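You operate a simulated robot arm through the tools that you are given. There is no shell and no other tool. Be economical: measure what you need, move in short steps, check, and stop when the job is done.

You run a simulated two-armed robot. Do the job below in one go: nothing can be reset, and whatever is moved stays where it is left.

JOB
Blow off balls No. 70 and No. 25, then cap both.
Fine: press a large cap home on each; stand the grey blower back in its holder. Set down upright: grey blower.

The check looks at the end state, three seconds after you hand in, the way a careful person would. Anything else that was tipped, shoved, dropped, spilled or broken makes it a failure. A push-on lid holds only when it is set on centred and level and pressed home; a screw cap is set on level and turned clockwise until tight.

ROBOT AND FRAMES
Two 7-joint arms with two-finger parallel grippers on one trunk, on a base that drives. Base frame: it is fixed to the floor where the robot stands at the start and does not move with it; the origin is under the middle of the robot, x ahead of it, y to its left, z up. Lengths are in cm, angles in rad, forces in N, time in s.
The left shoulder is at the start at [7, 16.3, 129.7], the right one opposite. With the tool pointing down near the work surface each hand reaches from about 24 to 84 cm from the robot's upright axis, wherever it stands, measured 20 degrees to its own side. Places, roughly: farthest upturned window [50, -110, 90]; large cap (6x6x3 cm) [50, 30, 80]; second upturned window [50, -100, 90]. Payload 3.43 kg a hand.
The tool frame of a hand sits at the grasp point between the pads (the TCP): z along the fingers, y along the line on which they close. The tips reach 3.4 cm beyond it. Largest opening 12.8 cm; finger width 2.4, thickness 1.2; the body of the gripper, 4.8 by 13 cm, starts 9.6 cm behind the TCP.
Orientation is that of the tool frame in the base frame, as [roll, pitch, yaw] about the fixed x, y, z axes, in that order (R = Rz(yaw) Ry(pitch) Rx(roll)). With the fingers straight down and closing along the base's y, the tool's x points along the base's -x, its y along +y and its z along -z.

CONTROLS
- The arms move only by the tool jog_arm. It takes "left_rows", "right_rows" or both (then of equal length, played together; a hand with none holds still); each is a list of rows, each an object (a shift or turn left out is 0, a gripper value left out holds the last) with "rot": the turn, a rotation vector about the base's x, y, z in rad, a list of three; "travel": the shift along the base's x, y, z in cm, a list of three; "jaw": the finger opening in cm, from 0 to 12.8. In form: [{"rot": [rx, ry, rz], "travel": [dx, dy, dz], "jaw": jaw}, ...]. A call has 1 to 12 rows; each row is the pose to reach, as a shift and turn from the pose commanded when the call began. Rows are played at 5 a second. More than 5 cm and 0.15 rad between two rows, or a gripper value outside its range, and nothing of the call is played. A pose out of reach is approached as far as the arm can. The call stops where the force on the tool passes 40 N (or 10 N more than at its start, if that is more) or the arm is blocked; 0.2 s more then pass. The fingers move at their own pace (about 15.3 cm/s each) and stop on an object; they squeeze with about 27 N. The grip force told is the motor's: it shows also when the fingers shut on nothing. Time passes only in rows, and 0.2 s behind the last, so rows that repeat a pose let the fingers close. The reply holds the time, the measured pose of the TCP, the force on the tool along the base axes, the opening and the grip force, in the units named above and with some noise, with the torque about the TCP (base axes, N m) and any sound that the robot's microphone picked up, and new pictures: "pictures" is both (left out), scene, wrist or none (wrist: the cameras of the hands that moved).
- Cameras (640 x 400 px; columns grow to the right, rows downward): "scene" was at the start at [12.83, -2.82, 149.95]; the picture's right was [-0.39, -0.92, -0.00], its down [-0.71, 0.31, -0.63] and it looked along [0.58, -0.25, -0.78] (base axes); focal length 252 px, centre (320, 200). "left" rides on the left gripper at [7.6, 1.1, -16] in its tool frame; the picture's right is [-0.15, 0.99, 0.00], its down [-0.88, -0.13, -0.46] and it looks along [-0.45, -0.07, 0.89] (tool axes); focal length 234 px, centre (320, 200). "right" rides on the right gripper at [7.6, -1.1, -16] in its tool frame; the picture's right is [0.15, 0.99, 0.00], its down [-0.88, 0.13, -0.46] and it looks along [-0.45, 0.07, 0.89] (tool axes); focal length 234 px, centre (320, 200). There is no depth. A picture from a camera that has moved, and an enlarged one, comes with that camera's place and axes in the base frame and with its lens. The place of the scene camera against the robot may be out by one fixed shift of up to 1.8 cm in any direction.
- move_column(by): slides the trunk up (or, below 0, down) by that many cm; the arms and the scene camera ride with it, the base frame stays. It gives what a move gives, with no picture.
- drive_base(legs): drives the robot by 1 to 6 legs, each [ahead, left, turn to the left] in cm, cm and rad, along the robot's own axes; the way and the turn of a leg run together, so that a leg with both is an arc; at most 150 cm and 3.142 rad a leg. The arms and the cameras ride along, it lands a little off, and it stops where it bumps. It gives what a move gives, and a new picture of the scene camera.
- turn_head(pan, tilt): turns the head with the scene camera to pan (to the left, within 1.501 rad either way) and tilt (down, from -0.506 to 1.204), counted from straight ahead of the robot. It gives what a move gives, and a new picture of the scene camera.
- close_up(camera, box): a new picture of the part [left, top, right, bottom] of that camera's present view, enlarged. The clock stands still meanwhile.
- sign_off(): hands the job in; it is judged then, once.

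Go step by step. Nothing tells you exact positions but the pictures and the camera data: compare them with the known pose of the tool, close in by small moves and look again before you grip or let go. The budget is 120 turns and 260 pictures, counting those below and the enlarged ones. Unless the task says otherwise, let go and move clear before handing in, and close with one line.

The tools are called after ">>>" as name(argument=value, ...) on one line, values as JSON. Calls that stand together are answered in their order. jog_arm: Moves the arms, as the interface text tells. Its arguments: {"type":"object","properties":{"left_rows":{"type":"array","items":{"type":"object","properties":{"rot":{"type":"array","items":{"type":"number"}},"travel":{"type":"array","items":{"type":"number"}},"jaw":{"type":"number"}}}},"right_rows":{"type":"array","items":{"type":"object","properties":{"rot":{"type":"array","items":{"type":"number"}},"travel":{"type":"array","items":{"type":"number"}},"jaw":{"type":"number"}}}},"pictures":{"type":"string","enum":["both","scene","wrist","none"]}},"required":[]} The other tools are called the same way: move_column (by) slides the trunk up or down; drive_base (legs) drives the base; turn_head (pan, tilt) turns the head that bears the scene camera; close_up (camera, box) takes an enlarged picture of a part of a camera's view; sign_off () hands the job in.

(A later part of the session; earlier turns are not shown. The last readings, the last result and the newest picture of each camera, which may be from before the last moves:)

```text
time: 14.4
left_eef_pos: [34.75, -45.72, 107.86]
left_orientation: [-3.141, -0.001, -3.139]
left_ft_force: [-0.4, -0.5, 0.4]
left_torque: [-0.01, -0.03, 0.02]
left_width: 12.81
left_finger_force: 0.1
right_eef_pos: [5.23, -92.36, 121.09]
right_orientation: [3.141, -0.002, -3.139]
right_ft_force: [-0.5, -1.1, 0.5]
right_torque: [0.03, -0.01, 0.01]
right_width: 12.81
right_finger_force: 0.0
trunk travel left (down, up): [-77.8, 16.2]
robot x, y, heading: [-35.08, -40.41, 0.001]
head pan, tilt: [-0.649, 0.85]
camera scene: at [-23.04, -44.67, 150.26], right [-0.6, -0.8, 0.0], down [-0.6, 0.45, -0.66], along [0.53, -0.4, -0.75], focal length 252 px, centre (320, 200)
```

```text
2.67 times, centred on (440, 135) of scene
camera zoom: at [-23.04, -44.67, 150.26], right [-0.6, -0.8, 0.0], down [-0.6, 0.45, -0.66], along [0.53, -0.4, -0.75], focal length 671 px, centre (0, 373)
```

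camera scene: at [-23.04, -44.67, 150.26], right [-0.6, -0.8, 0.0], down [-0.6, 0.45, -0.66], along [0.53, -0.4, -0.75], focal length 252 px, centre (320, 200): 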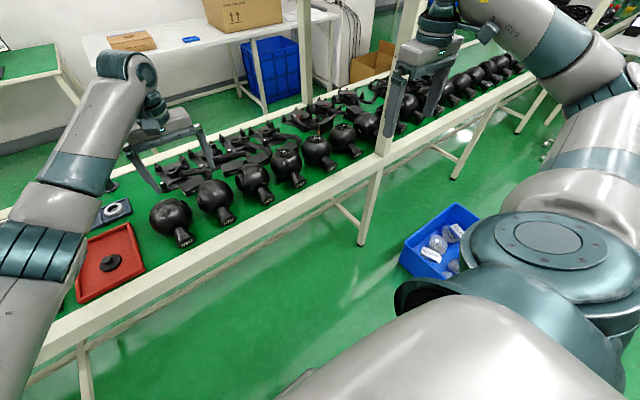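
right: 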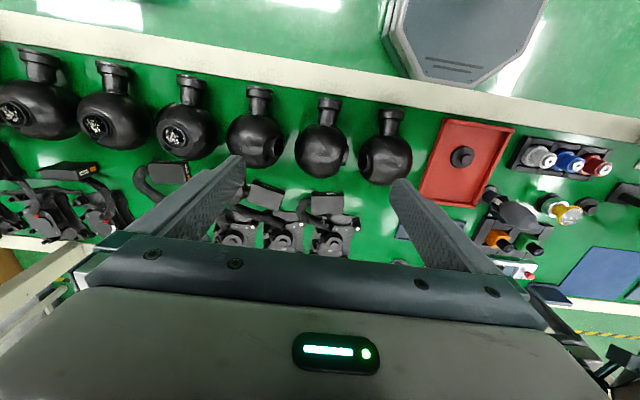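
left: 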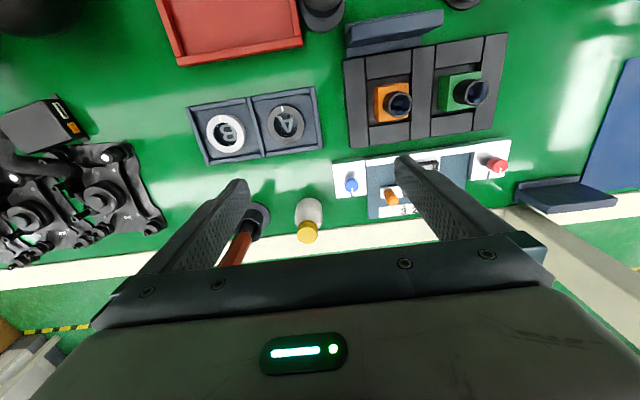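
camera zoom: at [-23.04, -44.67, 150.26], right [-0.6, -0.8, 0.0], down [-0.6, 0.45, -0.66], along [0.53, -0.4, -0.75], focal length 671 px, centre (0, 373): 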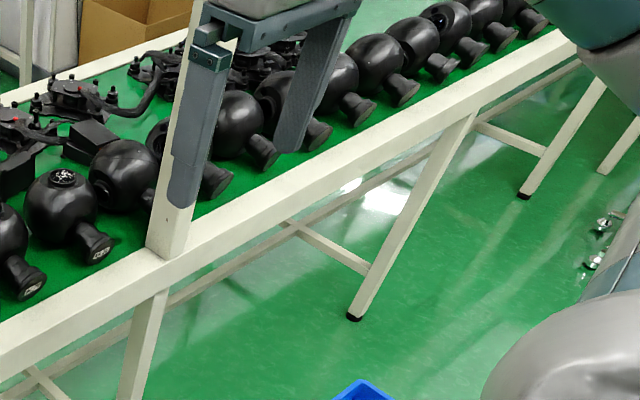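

>>> close_up(camera="scene", box=[280, 165, 320, 190])

>>> close_up(camera="scene", box=[313, 152, 353, 177])

>>> close_up(camera="scene", box=[340, 138, 380, 163])

>>> close_up(camera="scene", box=[170, 190, 280, 259])

>>> close_up(camera="scene", box=[380, 60, 540, 160])

```text
16.00 times, centred on (300, 178) of scene
camera zoom: at [-23.04, -44.67, 150.26], right [-0.6, -0.8, 0.0], down [-0.6, 0.45, -0.66], along [0.53, -0.4, -0.75], focal length 4028 px, centre (640, 560)
```

zoom: 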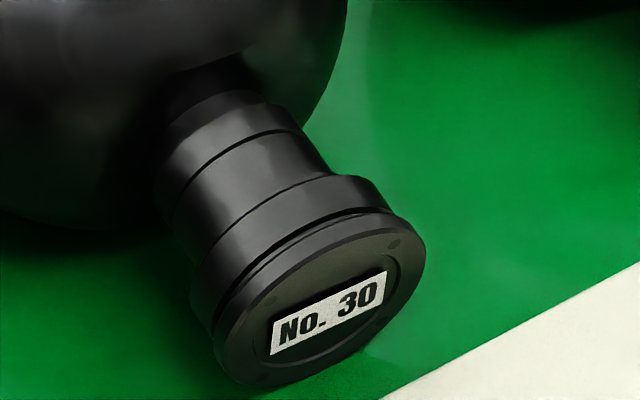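

```text
16.00 times, centred on (333, 164) of scene
camera zoom: at [-23.04, -44.67, 150.26], right [-0.6, -0.8, 0.0], down [-0.6, 0.45, -0.66], along [0.53, -0.4, -0.75], focal length 4028 px, centre (112, 768)
```

zoom: 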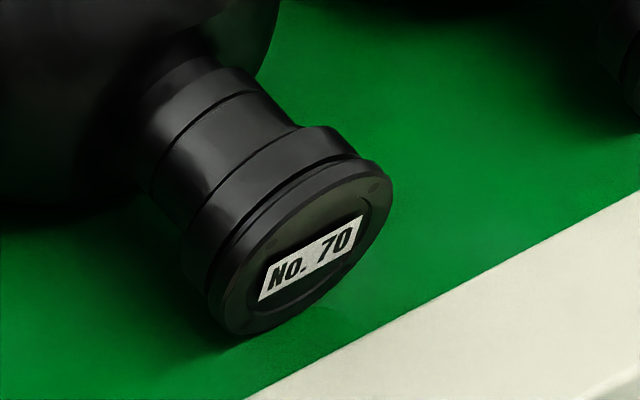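

```text
16.00 times, centred on (360, 150) of scene
camera zoom: at [-23.04, -44.67, 150.26], right [-0.6, -0.8, 0.0], down [-0.6, 0.45, -0.66], along [0.53, -0.4, -0.75], focal length 4028 px, centre (-320, 992)
```

zoom: 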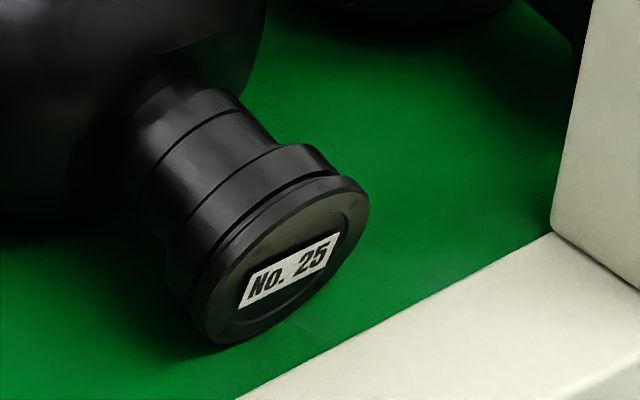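

```text
5.80 times, centred on (225, 224) of scene
camera zoom: at [-23.04, -44.67, 150.26], right [-0.6, -0.8, 0.0], down [-0.6, 0.45, -0.66], along [0.53, -0.4, -0.75], focal length 1459 px, centre (871, 58)
```

zoom: 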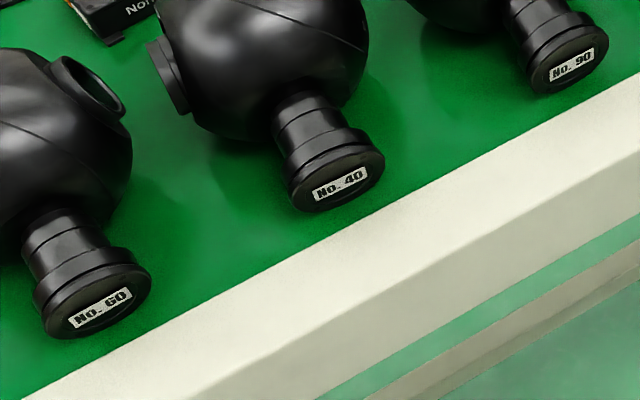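

```text
4.00 times, centred on (460, 110) of scene
camera zoom: at [-23.04, -44.67, 150.26], right [-0.6, -0.8, 0.0], down [-0.6, 0.45, -0.66], along [0.53, -0.4, -0.75], focal length 1007 px, centre (-240, 560)
```

zoom: 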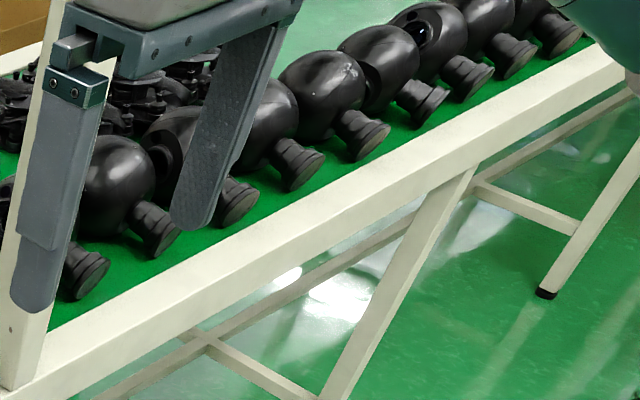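

No. 70 is the second dusty ball (y≈-95) and No. 25 the farthest (y≈-110); No. 30 stays untouched. I'll fold the left arm back so it clears the shelf posts, then drive over to the blower and caps.

>>> jog_arm(left_rows=[{"travel": [-3.5, 3.4, 0.7]}, {"travel": [-7, 6.8, 1.4]}, {"travel": [-10.5, 10.2, 2.1]}, {"travel": [-14, 13.6, 2.8]}, {"travel": [-17.5, 17, 3.5]}, {"travel": [-21, 20.4, 4.2]}, {"travel": [-24.5, 23.8, 5]}, {"travel": [-28, 27.2, 5.6]}, {"travel": [-31.5, 30.6, 6.3]}, {"travel": [-35, 34, 7]}], pictures="none")

>>> drive_base(legs=[[0, 55, 0], [17, 0, 0]])

>>> turn_head(pan=-0.05, tilt=0.7)

```text
time: 16.6
left_eef_pos: [1.01, -11.28, 115.21]
left_orientation: [-3.141, -0.002, -3.138]
left_ft_force: [-0.1, 0.1, 0.4]
left_torque: [-0.02, -0.02, 0.01]
left_width: 12.8
left_finger_force: 0.0
left hand out of reach, approached as far as the arm can: row 10
right_eef_pos: [5.08, -92.41, 121.17]
right_orientation: [-3.141, 0.0, -3.139]
right_ft_force: [0.2, 0.2, 0.2]
right_torque: [0.0, -0.02, 0.02]
right_width: 12.82
right_finger_force: 0.1
trunk travel left (down, up): [-77.8, 16.2]
robot x, y, heading: [-34.89, -40.22, 0.004]
head pan, tilt: [-0.649, 0.85]
```

```text
time: 20.9
left_eef_pos: [18.14, 43.37, 115.28]
left_orientation: [-3.141, -0.002, -3.14]
left_ft_force: [-0.7, 0.4, 0.1]
left_torque: [0.03, -0.03, -0.04]
left_width: 12.78
left_finger_force: 0.0
right_eef_pos: [21.97, -37.6, 121.09]
right_orientation: [-3.141, 0.001, -3.138]
right_ft_force: [-0.2, 0.5, -0.9]
right_torque: [-0.04, -0.03, 0.01]
right_width: 12.79
right_finger_force: 0.1
trunk travel left (down, up): [-77.8, 16.2]
robot x, y, heading: [-18.18, 14.77, 0.001]
head pan, tilt: [-0.649, 0.85]
camera scene: at [-6.34, 10.28, 150.28], right [-0.6, -0.8, 0.0], down [-0.6, 0.45, -0.66], along [0.53, -0.4, -0.75], focal length 252 px, centre (320, 200)
```

scene: 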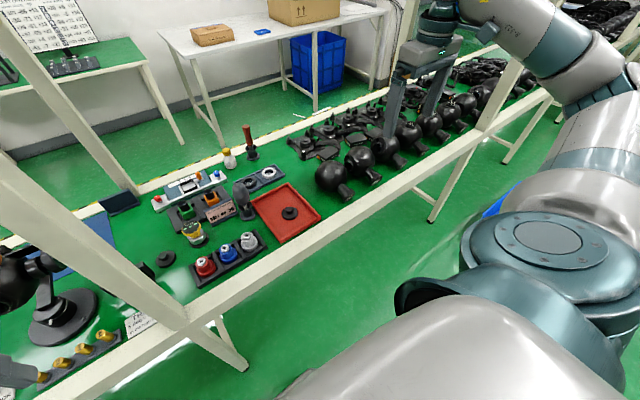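

```text
time: 21.9
left_eef_pos: [18.13, 43.58, 115.28]
left_orientation: [-3.141, -0.005, -3.141]
left_ft_force: [-0.2, -0.2, -0.1]
left_torque: [0.01, -0.01, 0.0]
left_width: 12.81
left_finger_force: 0.1
right_eef_pos: [22.05, -37.55, 121.03]
right_orientation: [3.141, 0.0, -3.14]
right_ft_force: [0.1, 1.1, -0.6]
right_torque: [-0.04, 0.01, 0.01]
right_width: 12.8
right_finger_force: 0.1
trunk travel left (down, up): [-77.8, 16.2]
robot x, y, heading: [-18.03, 15.21, 0.007]
head pan, tilt: [-0.051, 0.7]
camera scene: at [-3.96, 14.6, 151.49], right [-0.05, -1.0, 0.0], down [-0.64, 0.03, -0.77], along [0.76, -0.04, -0.64], focal length 252 px, centre (320, 200)
```

scene: 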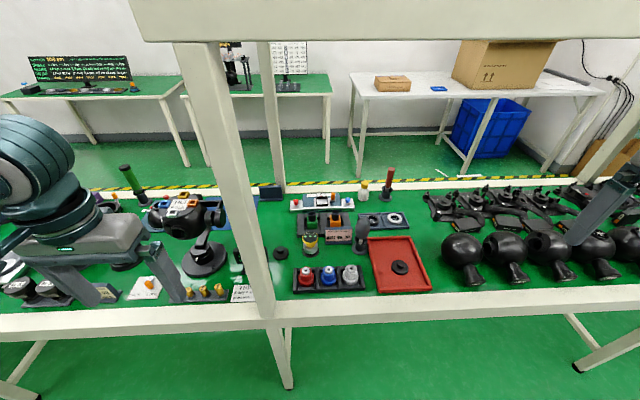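

>>> close_up(camera="scene", box=[260, 175, 440, 300])

>>> close_up(camera="scene", box=[300, 210, 380, 260])

>>> close_up(camera="scene", box=[170, 180, 290, 310])

```text
3.20 times, centred on (350, 238) of scene
camera zoom: at [-3.96, 14.6, 151.49], right [-0.05, -1.0, 0.0], down [-0.64, 0.03, -0.77], along [0.76, -0.04, -0.64], focal length 806 px, centre (224, 80)
```

zoom: 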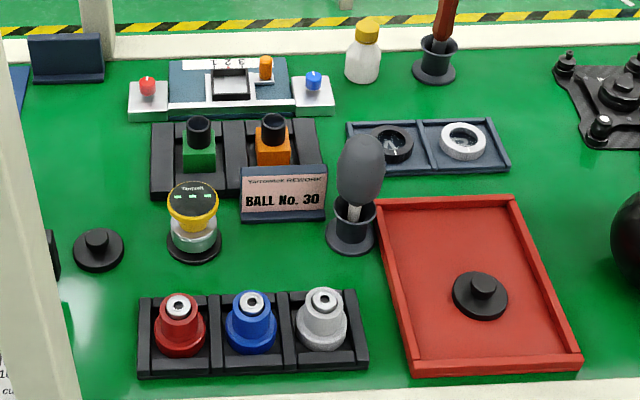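

```text
8.00 times, centred on (340, 235) of scene
camera zoom: at [-3.96, 14.6, 151.49], right [-0.05, -1.0, 0.0], down [-0.64, 0.03, -0.77], along [0.76, -0.04, -0.64], focal length 2014 px, centre (160, -80)
```

zoom: 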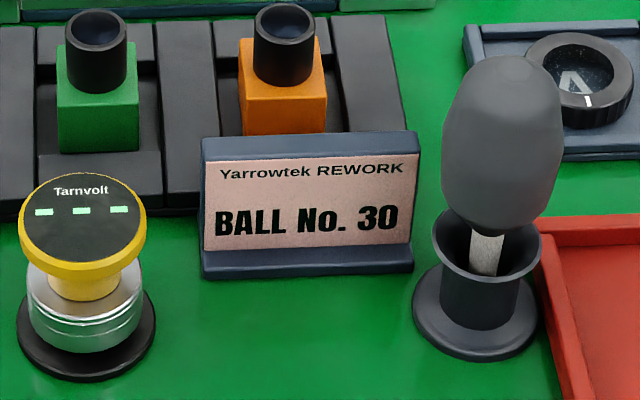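

```text
3.08 times, centred on (230, 245) of scene
camera zoom: at [-3.96, 14.6, 151.49], right [-0.05, -1.0, 0.0], down [-0.64, 0.03, -0.77], along [0.76, -0.04, -0.64], focal length 775 px, centre (597, 62)
```

zoom: 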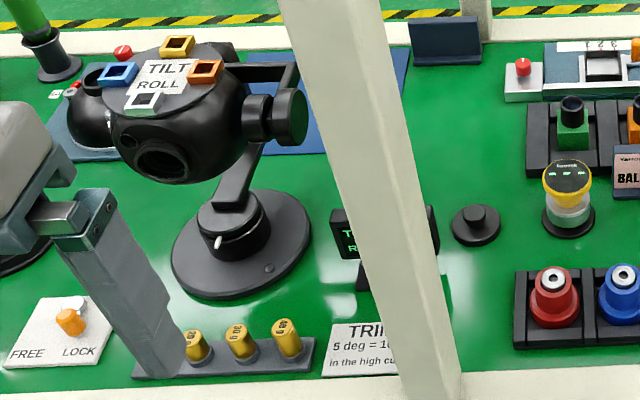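

Both large caps are visible: one in the red tray at about (44.5,-15), and one at about (53,25.7). The blower bulb is at about (53.5,-2.6) with its top near z=95. I'll move the right hand above the blower.

>>> jog_arm(right_rows=[{"travel": [2.8, 3.1, -1.5], "jaw": 8}, {"travel": [5.6, 6.2, -3]}, {"travel": [8.4, 9.3, -4.5]}, {"travel": [11.2, 12.4, -6]}, {"travel": [14, 15.5, -7.5]}, {"travel": [16.8, 18.6, -9]}, {"travel": [19.6, 21.7, -10.5]}, {"travel": [22.4, 24.8, -12]}, {"travel": [25.2, 27.9, -13.5]}, {"travel": [28, 31, -15]}, {"travel": [31, 34.7, -16]}, {"travel": [31, 34.7, -16]}])

```text
time: 24.5
left_eef_pos: [18.2, 43.38, 115.35]
left_orientation: [3.14, -0.004, -3.14]
left_ft_force: [-0.1, -0.8, 0.1]
left_torque: [0.06, 0.0, -0.03]
left_width: 12.77
left_finger_force: 0.1
right_eef_pos: [53.05, -2.9, 105.06]
right_orientation: [3.141, 0.002, -3.142]
right_ft_force: [0.4, -0.1, -0.3]
right_torque: [0.02, 0.0, 0.0]
right_width: 8.01
right_finger_force: 0.1
trunk travel left (down, up): [-77.8, 16.2]
robot x, y, heading: [-18.09, 14.75, 0.001]
head pan, tilt: [-0.051, 0.7]
camera scene: at [-3.94, 14.49, 151.49], right [-0.05, -1.0, 0.0], down [-0.64, 0.03, -0.77], along [0.76, -0.04, -0.64], focal length 252 px, centre (320, 200)
camera right: at [45.41, -4.1, 120.97], right [-0.15, 0.99, 0.0], down [0.88, 0.13, 0.46], along [0.45, 0.07, -0.89], focal length 234 px, centre (320, 200)
```

scene: 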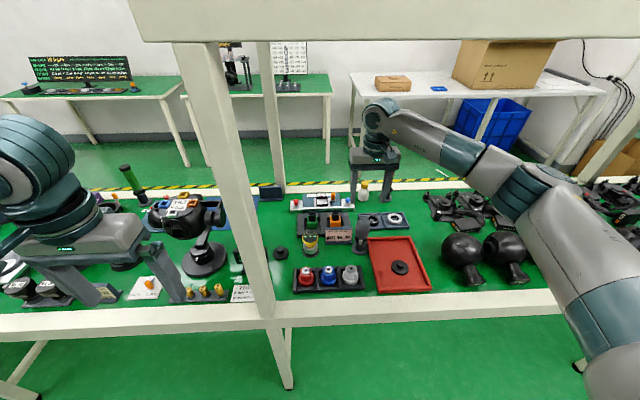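
right: 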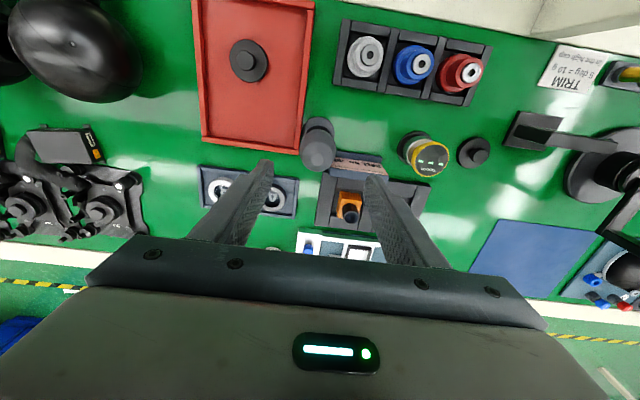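

>>> close_up(camera="right", box=[270, 100, 370, 190])

>>> close_up(camera="right", box=[210, 20, 290, 100])

>>> close_up(camera="right", box=[430, 110, 520, 190])

```text
4.44 times, centred on (320, 145) of right
camera zoom: at [45.41, -4.1, 120.97], right [-0.15, 0.99, 0.0], down [0.88, 0.13, 0.46], along [0.45, 0.07, -0.89], focal length 1041 px, centre (320, 444)
```

zoom: 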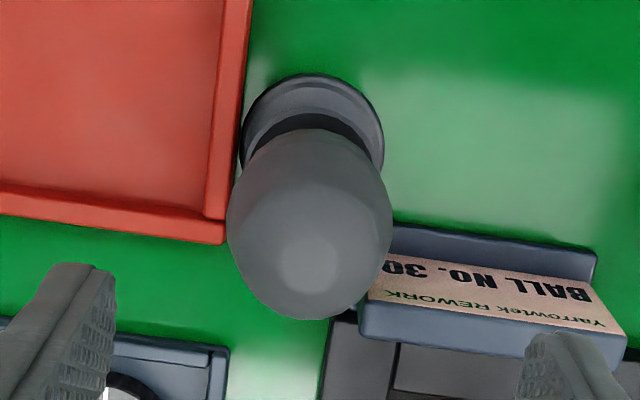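

```text
5.00 times, centred on (250, 60) of right
camera zoom: at [45.41, -4.1, 120.97], right [-0.15, 0.99, 0.0], down [0.88, 0.13, 0.46], along [0.45, 0.07, -0.89], focal length 1171 px, centre (670, 900)
```

zoom: 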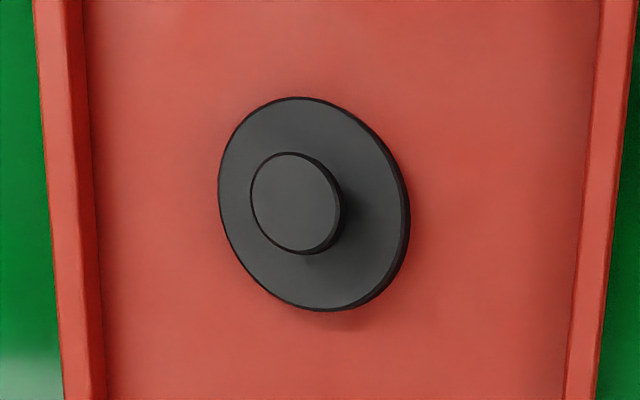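

```text
5.00 times, centred on (475, 150) of right
camera zoom: at [45.41, -4.1, 120.97], right [-0.15, 0.99, 0.0], down [0.88, 0.13, 0.46], along [0.45, 0.07, -0.89], focal length 1171 px, centre (-455, 450)
```

zoom: 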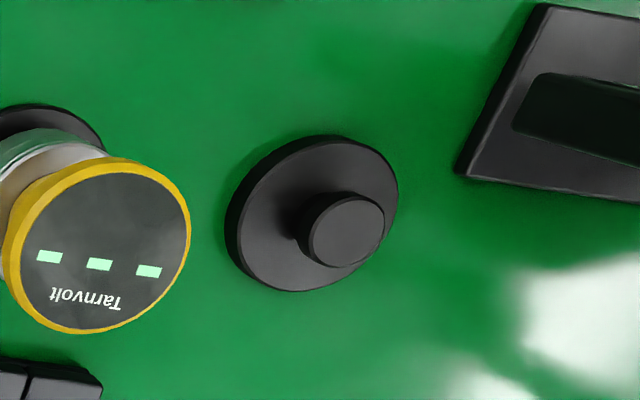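

The bulb axis reads (53.5,-3.1), and both caps measure about 6 cm. I'll descend around the bulb.

>>> jog_arm(right_rows=[{"travel": [0.45, -0.2, -4], "jaw": 7.6}, {"travel": [0.45, -0.2, -8]}, {"travel": [0.45, -0.2, -12]}, {"travel": [0.45, -0.2, -14.8]}, {"travel": [0.45, -0.2, -14.8]}])

>>> close_up(camera="right", box=[200, 80, 440, 230])

>>> close_up(camera="scene", box=[310, 170, 420, 270])

```text
time: 25.7
left_eef_pos: [18.17, 43.58, 115.27]
left_orientation: [3.142, -0.004, -3.14]
left_ft_force: [0.3, -0.5, -0.5]
left_torque: [0.03, 0.02, 0.03]
left_width: 12.77
left_finger_force: 0.0
right_eef_pos: [53.56, -3.13, 90.4]
right_orientation: [3.141, 0.001, -3.14]
right_ft_force: [0.8, -0.1, -0.4]
right_torque: [0.0, 0.0, -0.01]
right_width: 7.58
right_finger_force: 0.1
trunk travel left (down, up): [-77.8, 16.2]
robot x, y, heading: [-18.02, 14.77, 0.004]
head pan, tilt: [-0.051, 0.7]
camera scene: at [-3.92, 14.61, 151.49], right [-0.05, -1.0, 0.0], down [-0.64, 0.03, -0.77], along [0.76, -0.04, -0.64], focal length 252 px, centre (320, 200)
camera right: at [45.92, -4.28, 106.25], right [-0.15, 0.99, 0.0], down [0.88, 0.13, 0.46], along [0.45, 0.07, -0.89], focal length 234 px, centre (320, 200)
```

scene: 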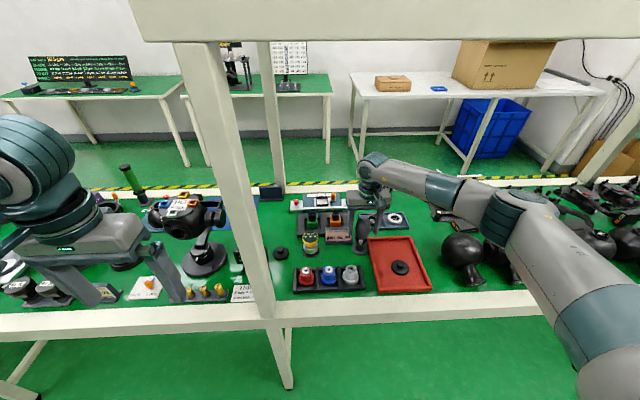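
right: 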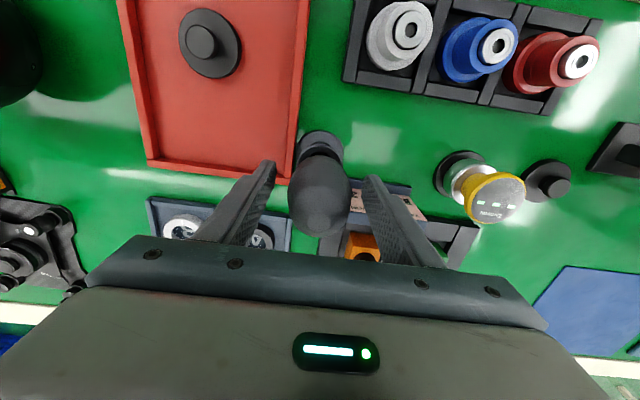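

```text
2.67 times, centred on (320, 155) of right
camera zoom: at [45.92, -4.28, 106.25], right [-0.15, 0.99, 0.0], down [0.88, 0.13, 0.46], along [0.45, 0.07, -0.89], focal length 624 px, centre (320, 320)
```

zoom: 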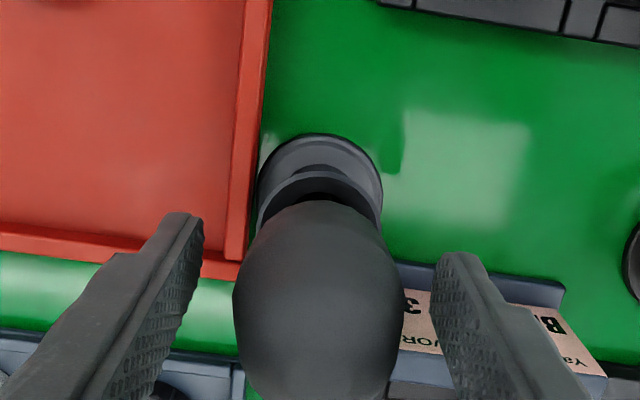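

```text
4.00 times, centred on (365, 220) of scene
camera zoom: at [-3.92, 14.61, 151.49], right [-0.05, -1.0, 0.0], down [-0.64, 0.03, -0.77], along [0.76, -0.04, -0.64], focal length 1007 px, centre (140, 120)
```

zoom: 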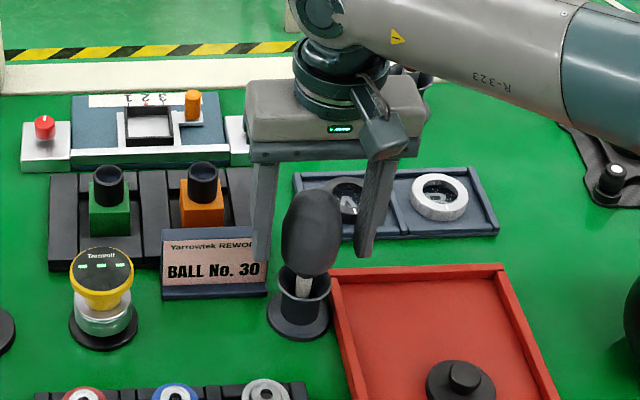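

The bulb is centred between the fingers. I'll close gently.

>>> jog_arm(right_rows=[{"jaw": 5.2}, {"jaw": 4.6}, {"jaw": 4.4}, {"jaw": 4.4}], pictures="wrist")

```text
time: 26.7
left_eef_pos: [18.25, 43.66, 115.34]
left_orientation: [3.141, -0.004, -3.139]
left_ft_force: [0.4, -0.9, -0.1]
left_torque: [0.0, 0.0, 0.01]
left_width: 12.8
left_finger_force: 0.0
right_eef_pos: [53.56, -3.12, 90.31]
right_orientation: [3.141, -0.002, 3.141]
right_ft_force: [-0.2, 0.4, -0.2]
right_torque: [-0.01, -0.01, 0.01]
right_width: 5.03
right_finger_force: 26.5
trunk travel left (down, up): [-77.8, 16.2]
robot x, y, heading: [-18.37, 14.74, 0.002]
head pan, tilt: [-0.051, 0.7]
camera right: at [45.96, -4.26, 106.25], right [-0.15, 0.99, 0.0], down [0.88, 0.13, 0.46], along [0.45, 0.07, -0.89], focal length 234 px, centre (320, 200)
```

right: 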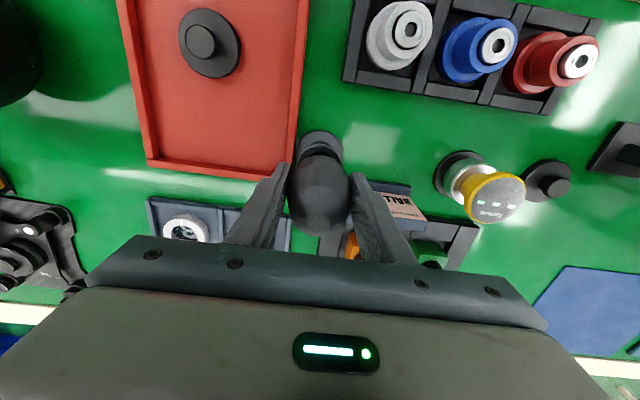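

Gripped at 5.03 cm. I'll lift it straight out.

>>> jog_arm(right_rows=[{"travel": [0, 0, 2]}, {"travel": [0, 0, 5]}, {"travel": [0, 0, 9]}, {"travel": [0, 0, 13]}, {"travel": [0, 0, 16]}, {"travel": [0, 0, 16]}])

>>> close_up(camera="scene", box=[310, 150, 420, 270])

```text
time: 28.1
left_eef_pos: [18.17, 43.48, 115.1]
left_orientation: [3.141, -0.003, -3.14]
left_ft_force: [0.5, 0.4, -0.3]
left_torque: [-0.03, -0.02, 0.0]
left_width: 12.8
left_finger_force: 0.0
right_eef_pos: [53.44, -3.14, 106.32]
right_orientation: [3.141, 0.0, -3.14]
right_ft_force: [-0.1, 0.2, -0.6]
right_torque: [-0.02, 0.01, 0.0]
right_width: 5.03
right_finger_force: 26.9
trunk travel left (down, up): [-77.8, 16.2]
robot x, y, heading: [-18.58, 14.97, 0.002]
head pan, tilt: [-0.051, 0.7]
camera scene: at [-3.82, 14.6, 151.48], right [-0.05, -1.0, 0.0], down [-0.64, 0.03, -0.76], along [0.76, -0.04, -0.64], focal length 252 px, centre (320, 200)
camera right: at [45.95, -4.25, 122.31], right [-0.15, 0.99, 0.0], down [0.88, 0.13, 0.46], along [0.45, 0.07, -0.89], focal length 234 px, centre (320, 200)
```

scene: 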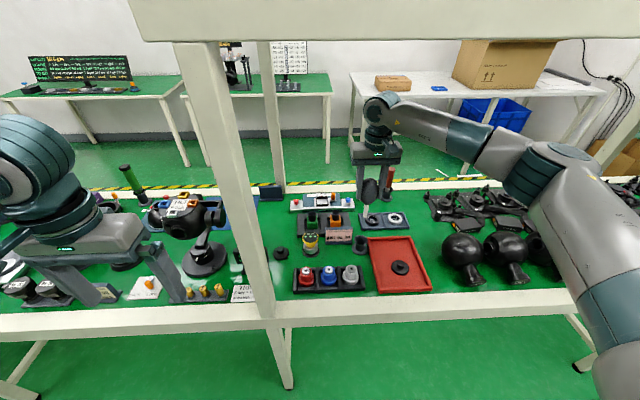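
right: 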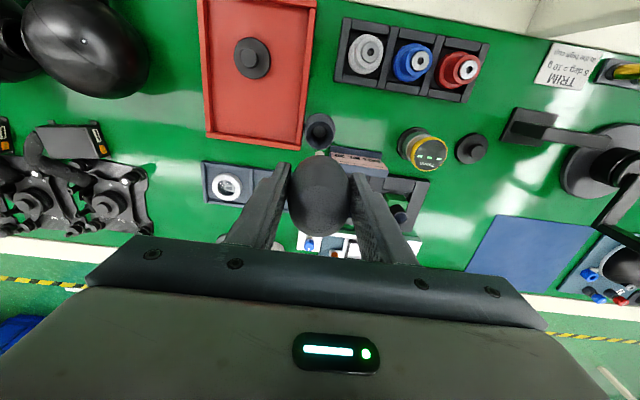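

```text
3.33 times, centred on (365, 210) of scene
camera zoom: at [-3.82, 14.6, 151.48], right [-0.05, -1.0, 0.0], down [-0.64, 0.03, -0.76], along [0.76, -0.04, -0.64], focal length 839 px, centre (170, 167)
```

zoom: 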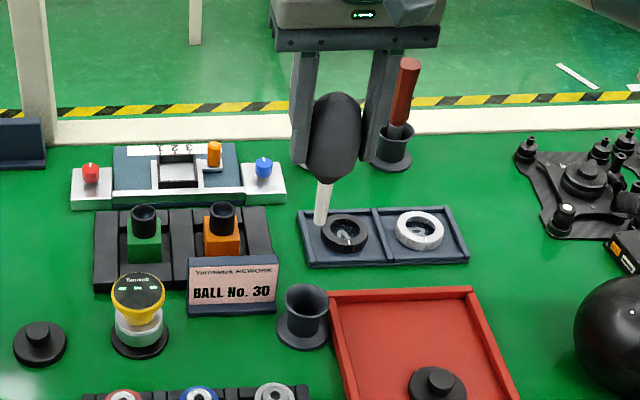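

The blower is out of its holder, with the nozzle pointing down about 11 cm below the TCP. Before driving I want to see how far the right elbow sticks out, because of the post near y=-120.

>>> turn_head(pan=-0.75, tilt=0.6)

```text
time: 29.1
left_eef_pos: [18.16, 43.48, 115.26]
left_orientation: [-3.141, -0.005, -3.14]
left_ft_force: [-0.3, 0.2, 0.4]
left_torque: [0.0, -0.01, 0.0]
left_width: 12.82
left_finger_force: 0.1
right_eef_pos: [53.54, -3.05, 106.38]
right_orientation: [3.141, 0.001, -3.14]
right_ft_force: [0.1, 0.0, -0.5]
right_torque: [-0.02, -0.01, 0.02]
right_width: 5.0
right_finger_force: 26.9
trunk travel left (down, up): [-77.8, 16.2]
robot x, y, heading: [-17.96, 14.82, 0.003]
head pan, tilt: [-0.75, 0.6]
camera scene: at [-5.85, 9.02, 152.34], right [-0.68, -0.73, 0.0], down [-0.41, 0.38, -0.82], along [0.6, -0.56, -0.57], focal length 252 px, centre (320, 200)
```

scene: 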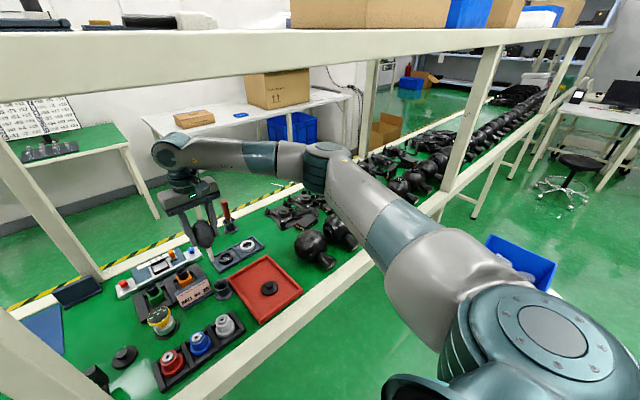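

The elbow sits at about (32,-27,126), so driving at this depth would hit the post. I'll back up 12 cm, so the elbow stays in front of the bench edge, and then drive right.

>>> jog_arm(right_rows=[{"travel": [0, 0, 4]}], pictures="none")

>>> drive_base(legs=[[-12, 0, 0], [0, -70, 0]])

```text
time: 29.5
left_eef_pos: [18.04, 43.68, 115.27]
left_orientation: [-3.14, -0.005, -3.14]
left_ft_force: [0.1, -0.7, 0.6]
left_torque: [0.02, -0.02, 0.04]
left_width: 12.79
left_finger_force: 0.1
right_eef_pos: [53.3, -2.98, 110.41]
right_orientation: [-3.14, 0.0, -3.139]
right_ft_force: [0.1, -1.4, -0.3]
right_torque: [-0.05, 0.01, 0.03]
right_width: 5.01
right_finger_force: 27.4
trunk travel left (down, up): [-77.8, 16.2]
robot x, y, heading: [-18.13, 15.01, 0.001]
head pan, tilt: [-0.75, 0.6]
```

```text
time: 34.2
left_eef_pos: [6.28, -26.33, 115.23]
left_orientation: [3.141, -0.002, -3.14]
left_ft_force: [0.2, -0.2, -0.3]
left_torque: [0.0, -0.03, 0.01]
left_width: 12.77
left_finger_force: 0.1
right_eef_pos: [41.64, -72.84, 110.32]
right_orientation: [-3.142, -0.001, -3.136]
right_ft_force: [0.0, -0.6, -1.0]
right_torque: [-0.01, 0.01, 0.01]
right_width: 5.05
right_finger_force: 27.1
trunk travel left (down, up): [-77.8, 16.2]
robot x, y, heading: [-29.91, -55.08, -0.003]
head pan, tilt: [-0.75, 0.6]
camera scene: at [-17.72, -60.81, 152.35], right [-0.68, -0.73, 0.0], down [-0.41, 0.38, -0.83], along [0.6, -0.56, -0.56], focal length 252 px, centre (320, 200)
```

scene: 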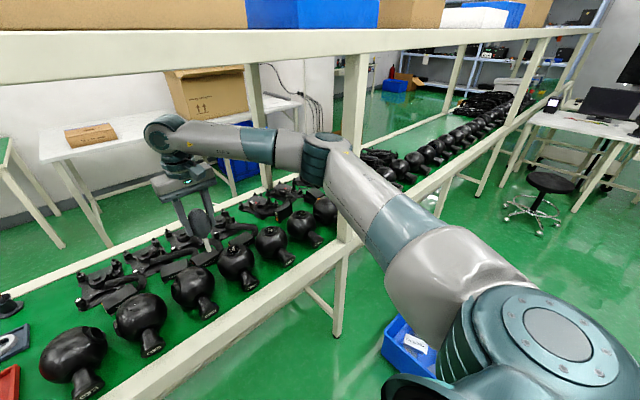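

>>> jog_arm(right_rows=[{"travel": [3, 0, 0]}, {"travel": [5.5, 0, 0]}], pictures="none")

>>> drive_base(legs=[[0, -19, 0]])

>>> close_up(camera="right", box=[160, 20, 480, 220])

```text
time: 34.8
left_eef_pos: [6.39, -26.27, 115.19]
left_orientation: [-3.141, -0.006, -3.138]
left_ft_force: [1.6, -0.7, -0.3]
left_torque: [0.0, 0.03, -0.01]
left_width: 12.79
left_finger_force: 0.0
right_eef_pos: [47.21, -72.91, 110.24]
right_orientation: [-3.141, 0.001, -3.139]
right_ft_force: [-0.2, 0.4, -0.7]
right_torque: [0.01, 0.04, 0.02]
right_width: 5.02
right_finger_force: 26.8
trunk travel left (down, up): [-77.8, 16.2]
robot x, y, heading: [-29.89, -55.25, 0.003]
head pan, tilt: [-0.75, 0.6]
```

```text
time: 36.4
left_eef_pos: [6.49, -45.36, 115.22]
left_orientation: [-3.138, -0.004, -3.139]
left_ft_force: [0.0, 0.7, 0.0]
left_torque: [-0.03, 0.03, 0.02]
left_width: 12.83
left_finger_force: 0.1
right_eef_pos: [47.04, -91.89, 110.32]
right_orientation: [-3.139, 0.001, -3.139]
right_ft_force: [0.4, 0.7, -0.1]
right_torque: [-0.06, 0.01, 0.04]
right_width: 5.01
right_finger_force: 27.6
trunk travel left (down, up): [-77.8, 16.2]
robot x, y, heading: [-29.8, -74.68, 0.005]
head pan, tilt: [-0.75, 0.6]
camera scene: at [-17.69, -79.81, 152.35], right [-0.68, -0.73, 0.0], down [-0.41, 0.38, -0.83], along [0.6, -0.56, -0.56], focal length 252 px, centre (320, 200)
```

scene: 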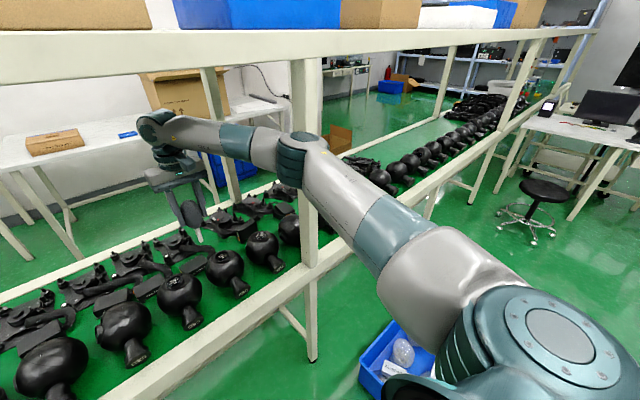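

```text
2.00 times, centred on (320, 120) of right
camera zoom: at [39.52, -93.07, 126.31], right [-0.15, 0.99, 0.0], down [0.88, 0.13, 0.46], along [0.45, 0.07, -0.89], focal length 468 px, centre (320, 360)
```

zoom: 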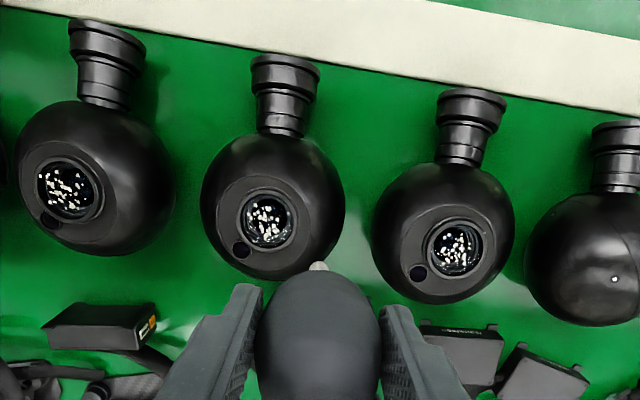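

Window 70 centre is at about (46.5,-95.9,91) and window 25 at about (46.6,-110.1,91), both facing straight up. I'll bring the nozzle about 2.5 cm over 70 and squeeze.

>>> jog_arm(right_rows=[{"travel": [-0.5, -4, 0]}, {"travel": [-0.5, -4, -3]}, {"travel": [-0.5, -4, -6]}, {"travel": [-0.5, -4, -6]}], pictures="wrist")

>>> close_up(camera="right", box=[240, 60, 400, 200])

```text
time: 37.4
left_eef_pos: [6.48, -45.53, 115.18]
left_orientation: [3.141, -0.002, -3.14]
left_ft_force: [0.4, -0.4, 0.1]
left_torque: [-0.04, -0.01, -0.01]
left_width: 12.78
left_finger_force: 0.2
right_eef_pos: [46.61, -96.19, 104.29]
right_orientation: [-3.141, -0.001, -3.14]
right_ft_force: [0.2, -0.4, -0.5]
right_torque: [0.01, -0.05, 0.01]
right_width: 5.04
right_finger_force: 27.4
trunk travel left (down, up): [-77.8, 16.2]
robot x, y, heading: [-29.76, -73.79, 0.007]
head pan, tilt: [-0.75, 0.6]
camera right: at [39.01, -97.32, 120.26], right [-0.15, 0.99, 0.0], down [0.88, 0.13, 0.46], along [0.45, 0.07, -0.89], focal length 234 px, centre (320, 200)
```

right: 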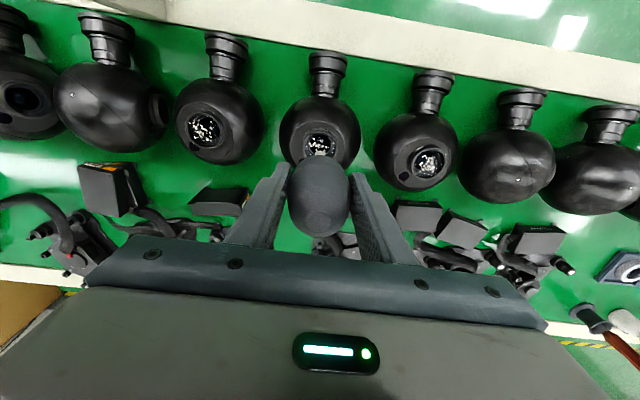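

```text
2.86 times, centred on (320, 130) of right
camera zoom: at [39.01, -97.32, 120.26], right [-0.15, 0.99, 0.0], down [0.88, 0.13, 0.46], along [0.45, 0.07, -0.89], focal length 669 px, centre (320, 400)
```

zoom: 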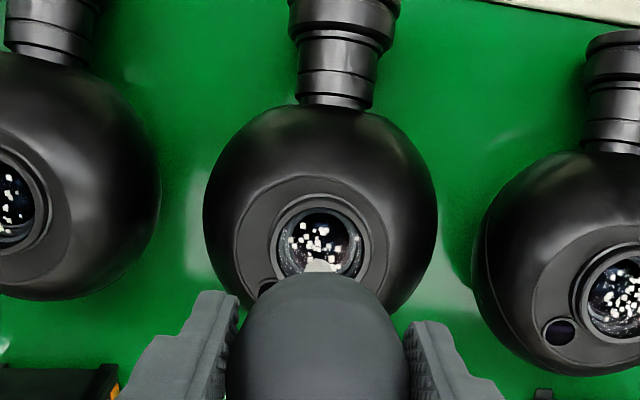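

>>> jog_arm(right_rows=[{"travel": [-0.3, 0, 0], "jaw": 3}, {"travel": [-0.3, 0, 0], "jaw": 1.5}, {"travel": [-0.3, 0, 0], "jaw": 0}, {"travel": [-0.3, 0, 0], "jaw": 0}], pictures="wrist")

>>> close_up(camera="right", box=[240, 60, 400, 200])

```text
time: 38.4
left_eef_pos: [6.42, -45.54, 115.2]
left_orientation: [3.141, -0.004, 3.141]
left_ft_force: [-1.0, -0.2, 0.2]
left_torque: [-0.02, 0.0, 0.01]
left_width: 12.8
left_finger_force: 0.2
right_eef_pos: [46.37, -96.2, 104.34]
right_orientation: [-3.14, 0.0, -3.138]
right_ft_force: [-0.1, 0.1, -0.9]
right_torque: [0.01, 0.03, 0.04]
right_width: 5.04
right_finger_force: 26.8
trunk travel left (down, up): [-77.8, 16.2]
robot x, y, heading: [-29.8, -74.19, -0.002]
head pan, tilt: [-0.75, 0.6]
camera right: at [38.74, -97.3, 120.27], right [-0.15, 0.99, 0.0], down [0.88, 0.13, 0.46], along [0.45, 0.07, -0.89], focal length 234 px, centre (320, 200)
```

right: 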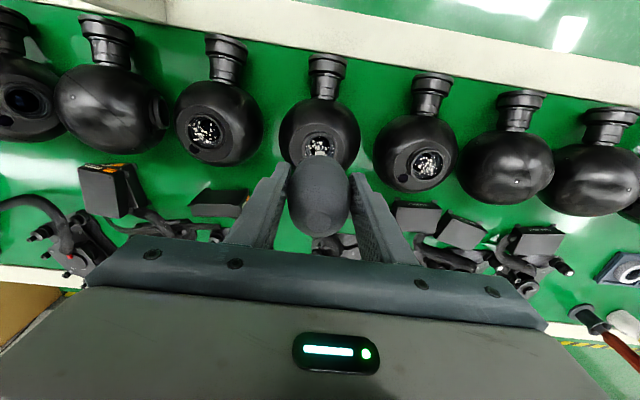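

```text
2.86 times, centred on (320, 130) of right
camera zoom: at [38.74, -97.3, 120.27], right [-0.15, 0.99, 0.0], down [0.88, 0.13, 0.46], along [0.45, 0.07, -0.89], focal length 669 px, centre (320, 400)
```

zoom: 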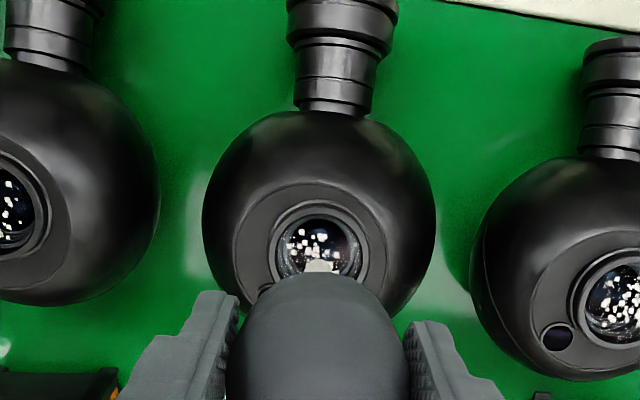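

No puff was heard and the dust is unchanged. I'll go a bit lower and ease the grip slightly before squeezing again, watching the force.

>>> jog_arm(right_rows=[{"travel": [-0.2, 0, -1.3], "jaw": 4.4}, {"travel": [-0.2, 0, -1.3], "jaw": 4.95}], pictures="none")

```text
time: 39.0
left_eef_pos: [6.3, -45.6, 115.23]
left_orientation: [3.141, -0.002, -3.139]
left_ft_force: [0.6, 0.3, -0.2]
left_torque: [0.0, 0.01, -0.03]
left_width: 12.8
left_finger_force: 0.1
right_eef_pos: [46.14, -96.1, 103.0]
right_orientation: [-3.141, 0.0, -3.139]
right_ft_force: [0.2, -1.1, -0.1]
right_torque: [-0.01, 0.01, -0.04]
right_width: 5.07
right_finger_force: 12.0
trunk travel left (down, up): [-77.8, 16.2]
robot x, y, heading: [-29.76, -74.32, -0.006]
head pan, tilt: [-0.75, 0.6]
```

The force follows the command (12 N at 4.95). Now I'll pulse: squeeze, relax, squeeze.

>>> jog_arm(right_rows=[{"jaw": 3}, {"jaw": 3}, {"jaw": 4.95}, {"jaw": 3}, {"jaw": 3}], pictures="wrist")

>>> close_up(camera="right", box=[240, 60, 400, 200])

```text
time: 40.2
left_eef_pos: [6.35, -45.46, 115.22]
left_orientation: [3.141, -0.004, -3.141]
left_ft_force: [0.2, 0.3, -0.4]
left_torque: [-0.01, 0.01, 0.02]
left_width: 12.78
left_finger_force: 0.0
right_eef_pos: [46.11, -96.18, 103.03]
right_orientation: [3.142, 0.0, -3.141]
right_ft_force: [0.1, 0.9, -0.9]
right_torque: [0.0, 0.02, -0.05]
right_width: 5.0
right_finger_force: 26.8
trunk travel left (down, up): [-77.8, 16.2]
robot x, y, heading: [-29.76, -74.24, 0.001]
head pan, tilt: [-0.75, 0.6]
camera right: at [38.52, -97.29, 118.98], right [-0.15, 0.99, 0.0], down [0.88, 0.13, 0.46], along [0.45, 0.07, -0.89], focal length 234 px, centre (320, 200)
```

right: 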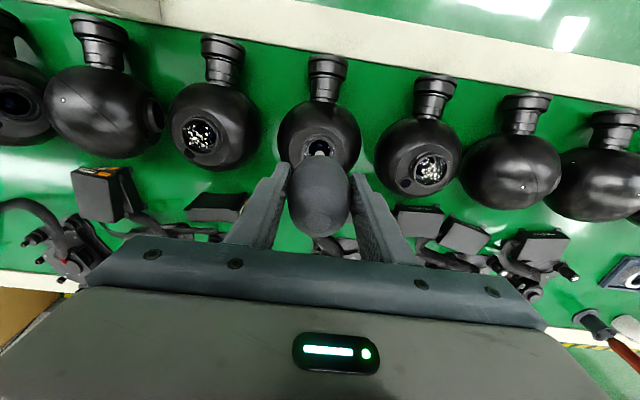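

```text
2.86 times, centred on (320, 130) of right
camera zoom: at [38.52, -97.29, 118.98], right [-0.15, 0.99, 0.0], down [0.88, 0.13, 0.46], along [0.45, 0.07, -0.89], focal length 669 px, centre (320, 400)
```

zoom: 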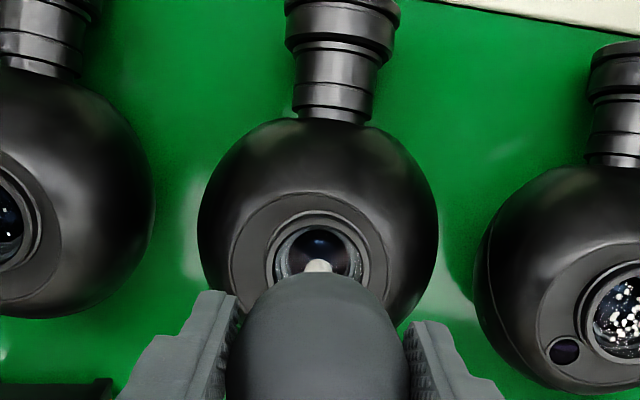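

The dust on 70 is gone. I'll raise the nozzle and move over 25, checking 70 on the way.

>>> jog_arm(right_rows=[{"travel": [0, 0, 4]}, {"travel": [0.1, -4.7, 4]}, {"travel": [0.2, -9.3, 4]}, {"travel": [0.4, -13.9, 4]}, {"travel": [0.4, -13.9, 4]}])

>>> close_up(camera="right", box=[240, 60, 460, 200])

```text
time: 41.4
left_eef_pos: [6.32, -44.8, 115.12]
left_orientation: [-3.137, -0.003, -3.139]
left_ft_force: [-0.3, 0.6, 0.0]
left_torque: [-0.01, -0.03, -0.01]
left_width: 12.81
left_finger_force: 0.0
right_eef_pos: [46.62, -108.89, 107.21]
right_orientation: [-3.135, 0.0, -3.128]
right_ft_force: [0.5, -0.4, -1.6]
right_torque: [0.01, -0.05, 0.0]
right_width: 5.02
right_finger_force: 27.2
trunk travel left (down, up): [-77.8, 16.2]
robot x, y, heading: [-30.1, -73.91, 0.001]
head pan, tilt: [-0.75, 0.6]
camera scene: at [-17.66, -79.07, 152.38], right [-0.68, -0.73, 0.0], down [-0.41, 0.38, -0.83], along [0.61, -0.56, -0.56], focal length 252 px, centre (320, 200)
camera right: at [39.05, -110.03, 123.16], right [-0.16, 0.99, -0.01], down [0.88, 0.14, 0.45], along [0.45, 0.07, -0.89], focal length 234 px, centre (320, 200)
```

scene: 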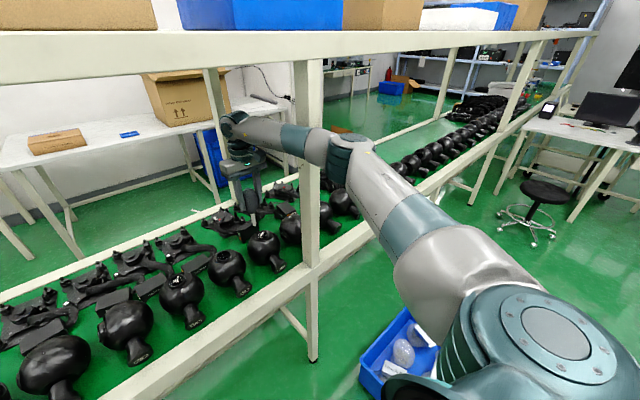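
right: 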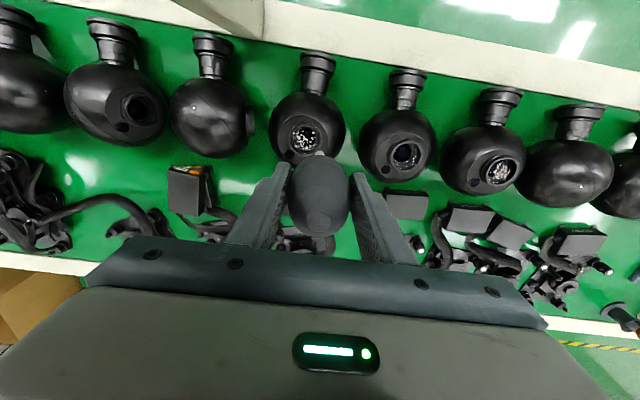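

```text
2.86 times, centred on (350, 130) of right
camera zoom: at [39.05, -110.03, 123.16], right [-0.16, 0.99, -0.01], down [0.88, 0.14, 0.45], along [0.45, 0.07, -0.89], focal length 669 px, centre (234, 400)
```

zoom: 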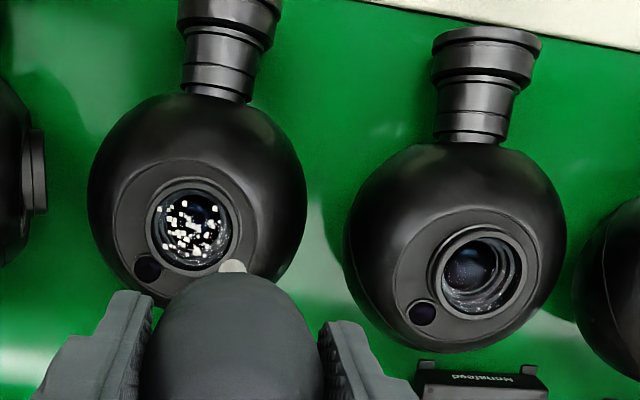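

Ball 70 is clean. The hand stopped 1.2 cm short and the robot seems to have been pushed sideways, so the forearm is probably against the post. I'll back off right away and reposition so the arm comes in diagonally.

>>> jog_arm(right_rows=[{"travel": [0, 4, 1]}, {"travel": [0, 8, 2]}, {"travel": [0, 12, 3]}, {"travel": [0, 12, 3]}], pictures="scene")

```text
time: 42.4
left_eef_pos: [6.45, -45.69, 115.19]
left_orientation: [3.141, -0.004, -3.139]
left_ft_force: [0.0, -0.9, -0.2]
left_torque: [0.05, -0.03, -0.01]
left_width: 12.79
left_finger_force: 0.2
right_eef_pos: [46.6, -98.18, 110.11]
right_orientation: [3.141, -0.001, 3.14]
right_ft_force: [1.0, -0.6, -1.6]
right_torque: [0.04, -0.02, -0.01]
right_width: 5.02
right_finger_force: 26.8
trunk travel left (down, up): [-77.8, 16.2]
robot x, y, heading: [-29.93, -74.11, -0.001]
head pan, tilt: [-0.75, 0.6]
camera scene: at [-17.71, -80.26, 152.34], right [-0.68, -0.73, 0.0], down [-0.41, 0.39, -0.82], along [0.6, -0.56, -0.57], focal length 252 px, centre (320, 200)
```

scene: 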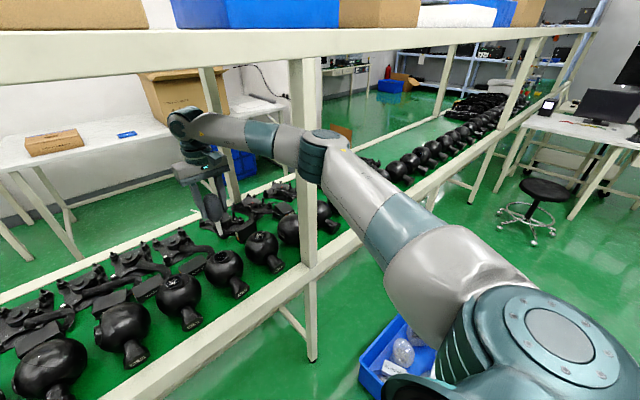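

>>> drive_base(legs=[[0, 22, 0], [16, 0, 0]])

```text
time: 45.1
left_eef_pos: [22.14, -23.41, 115.33]
left_orientation: [3.141, -0.002, -3.141]
left_ft_force: [-1.4, -0.3, 1.1]
left_torque: [0.01, 0.02, 0.01]
left_width: 12.78
left_finger_force: 0.0
right_eef_pos: [62.2, -76.07, 110.24]
right_orientation: [-3.141, 0.002, -3.138]
right_ft_force: [-0.1, -0.4, -1.3]
right_torque: [-0.02, 0.0, 0.03]
right_width: 5.02
right_finger_force: 26.8
trunk travel left (down, up): [-77.8, 16.2]
robot x, y, heading: [-14.0, -52.06, 0.004]
head pan, tilt: [-0.75, 0.6]
camera scene: at [-1.99, -58.06, 152.37], right [-0.68, -0.73, 0.0], down [-0.41, 0.38, -0.83], along [0.61, -0.56, -0.56], focal length 252 px, centre (320, 200)
```

scene: 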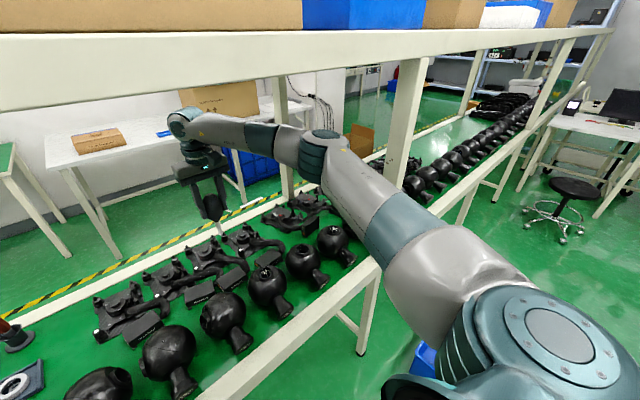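

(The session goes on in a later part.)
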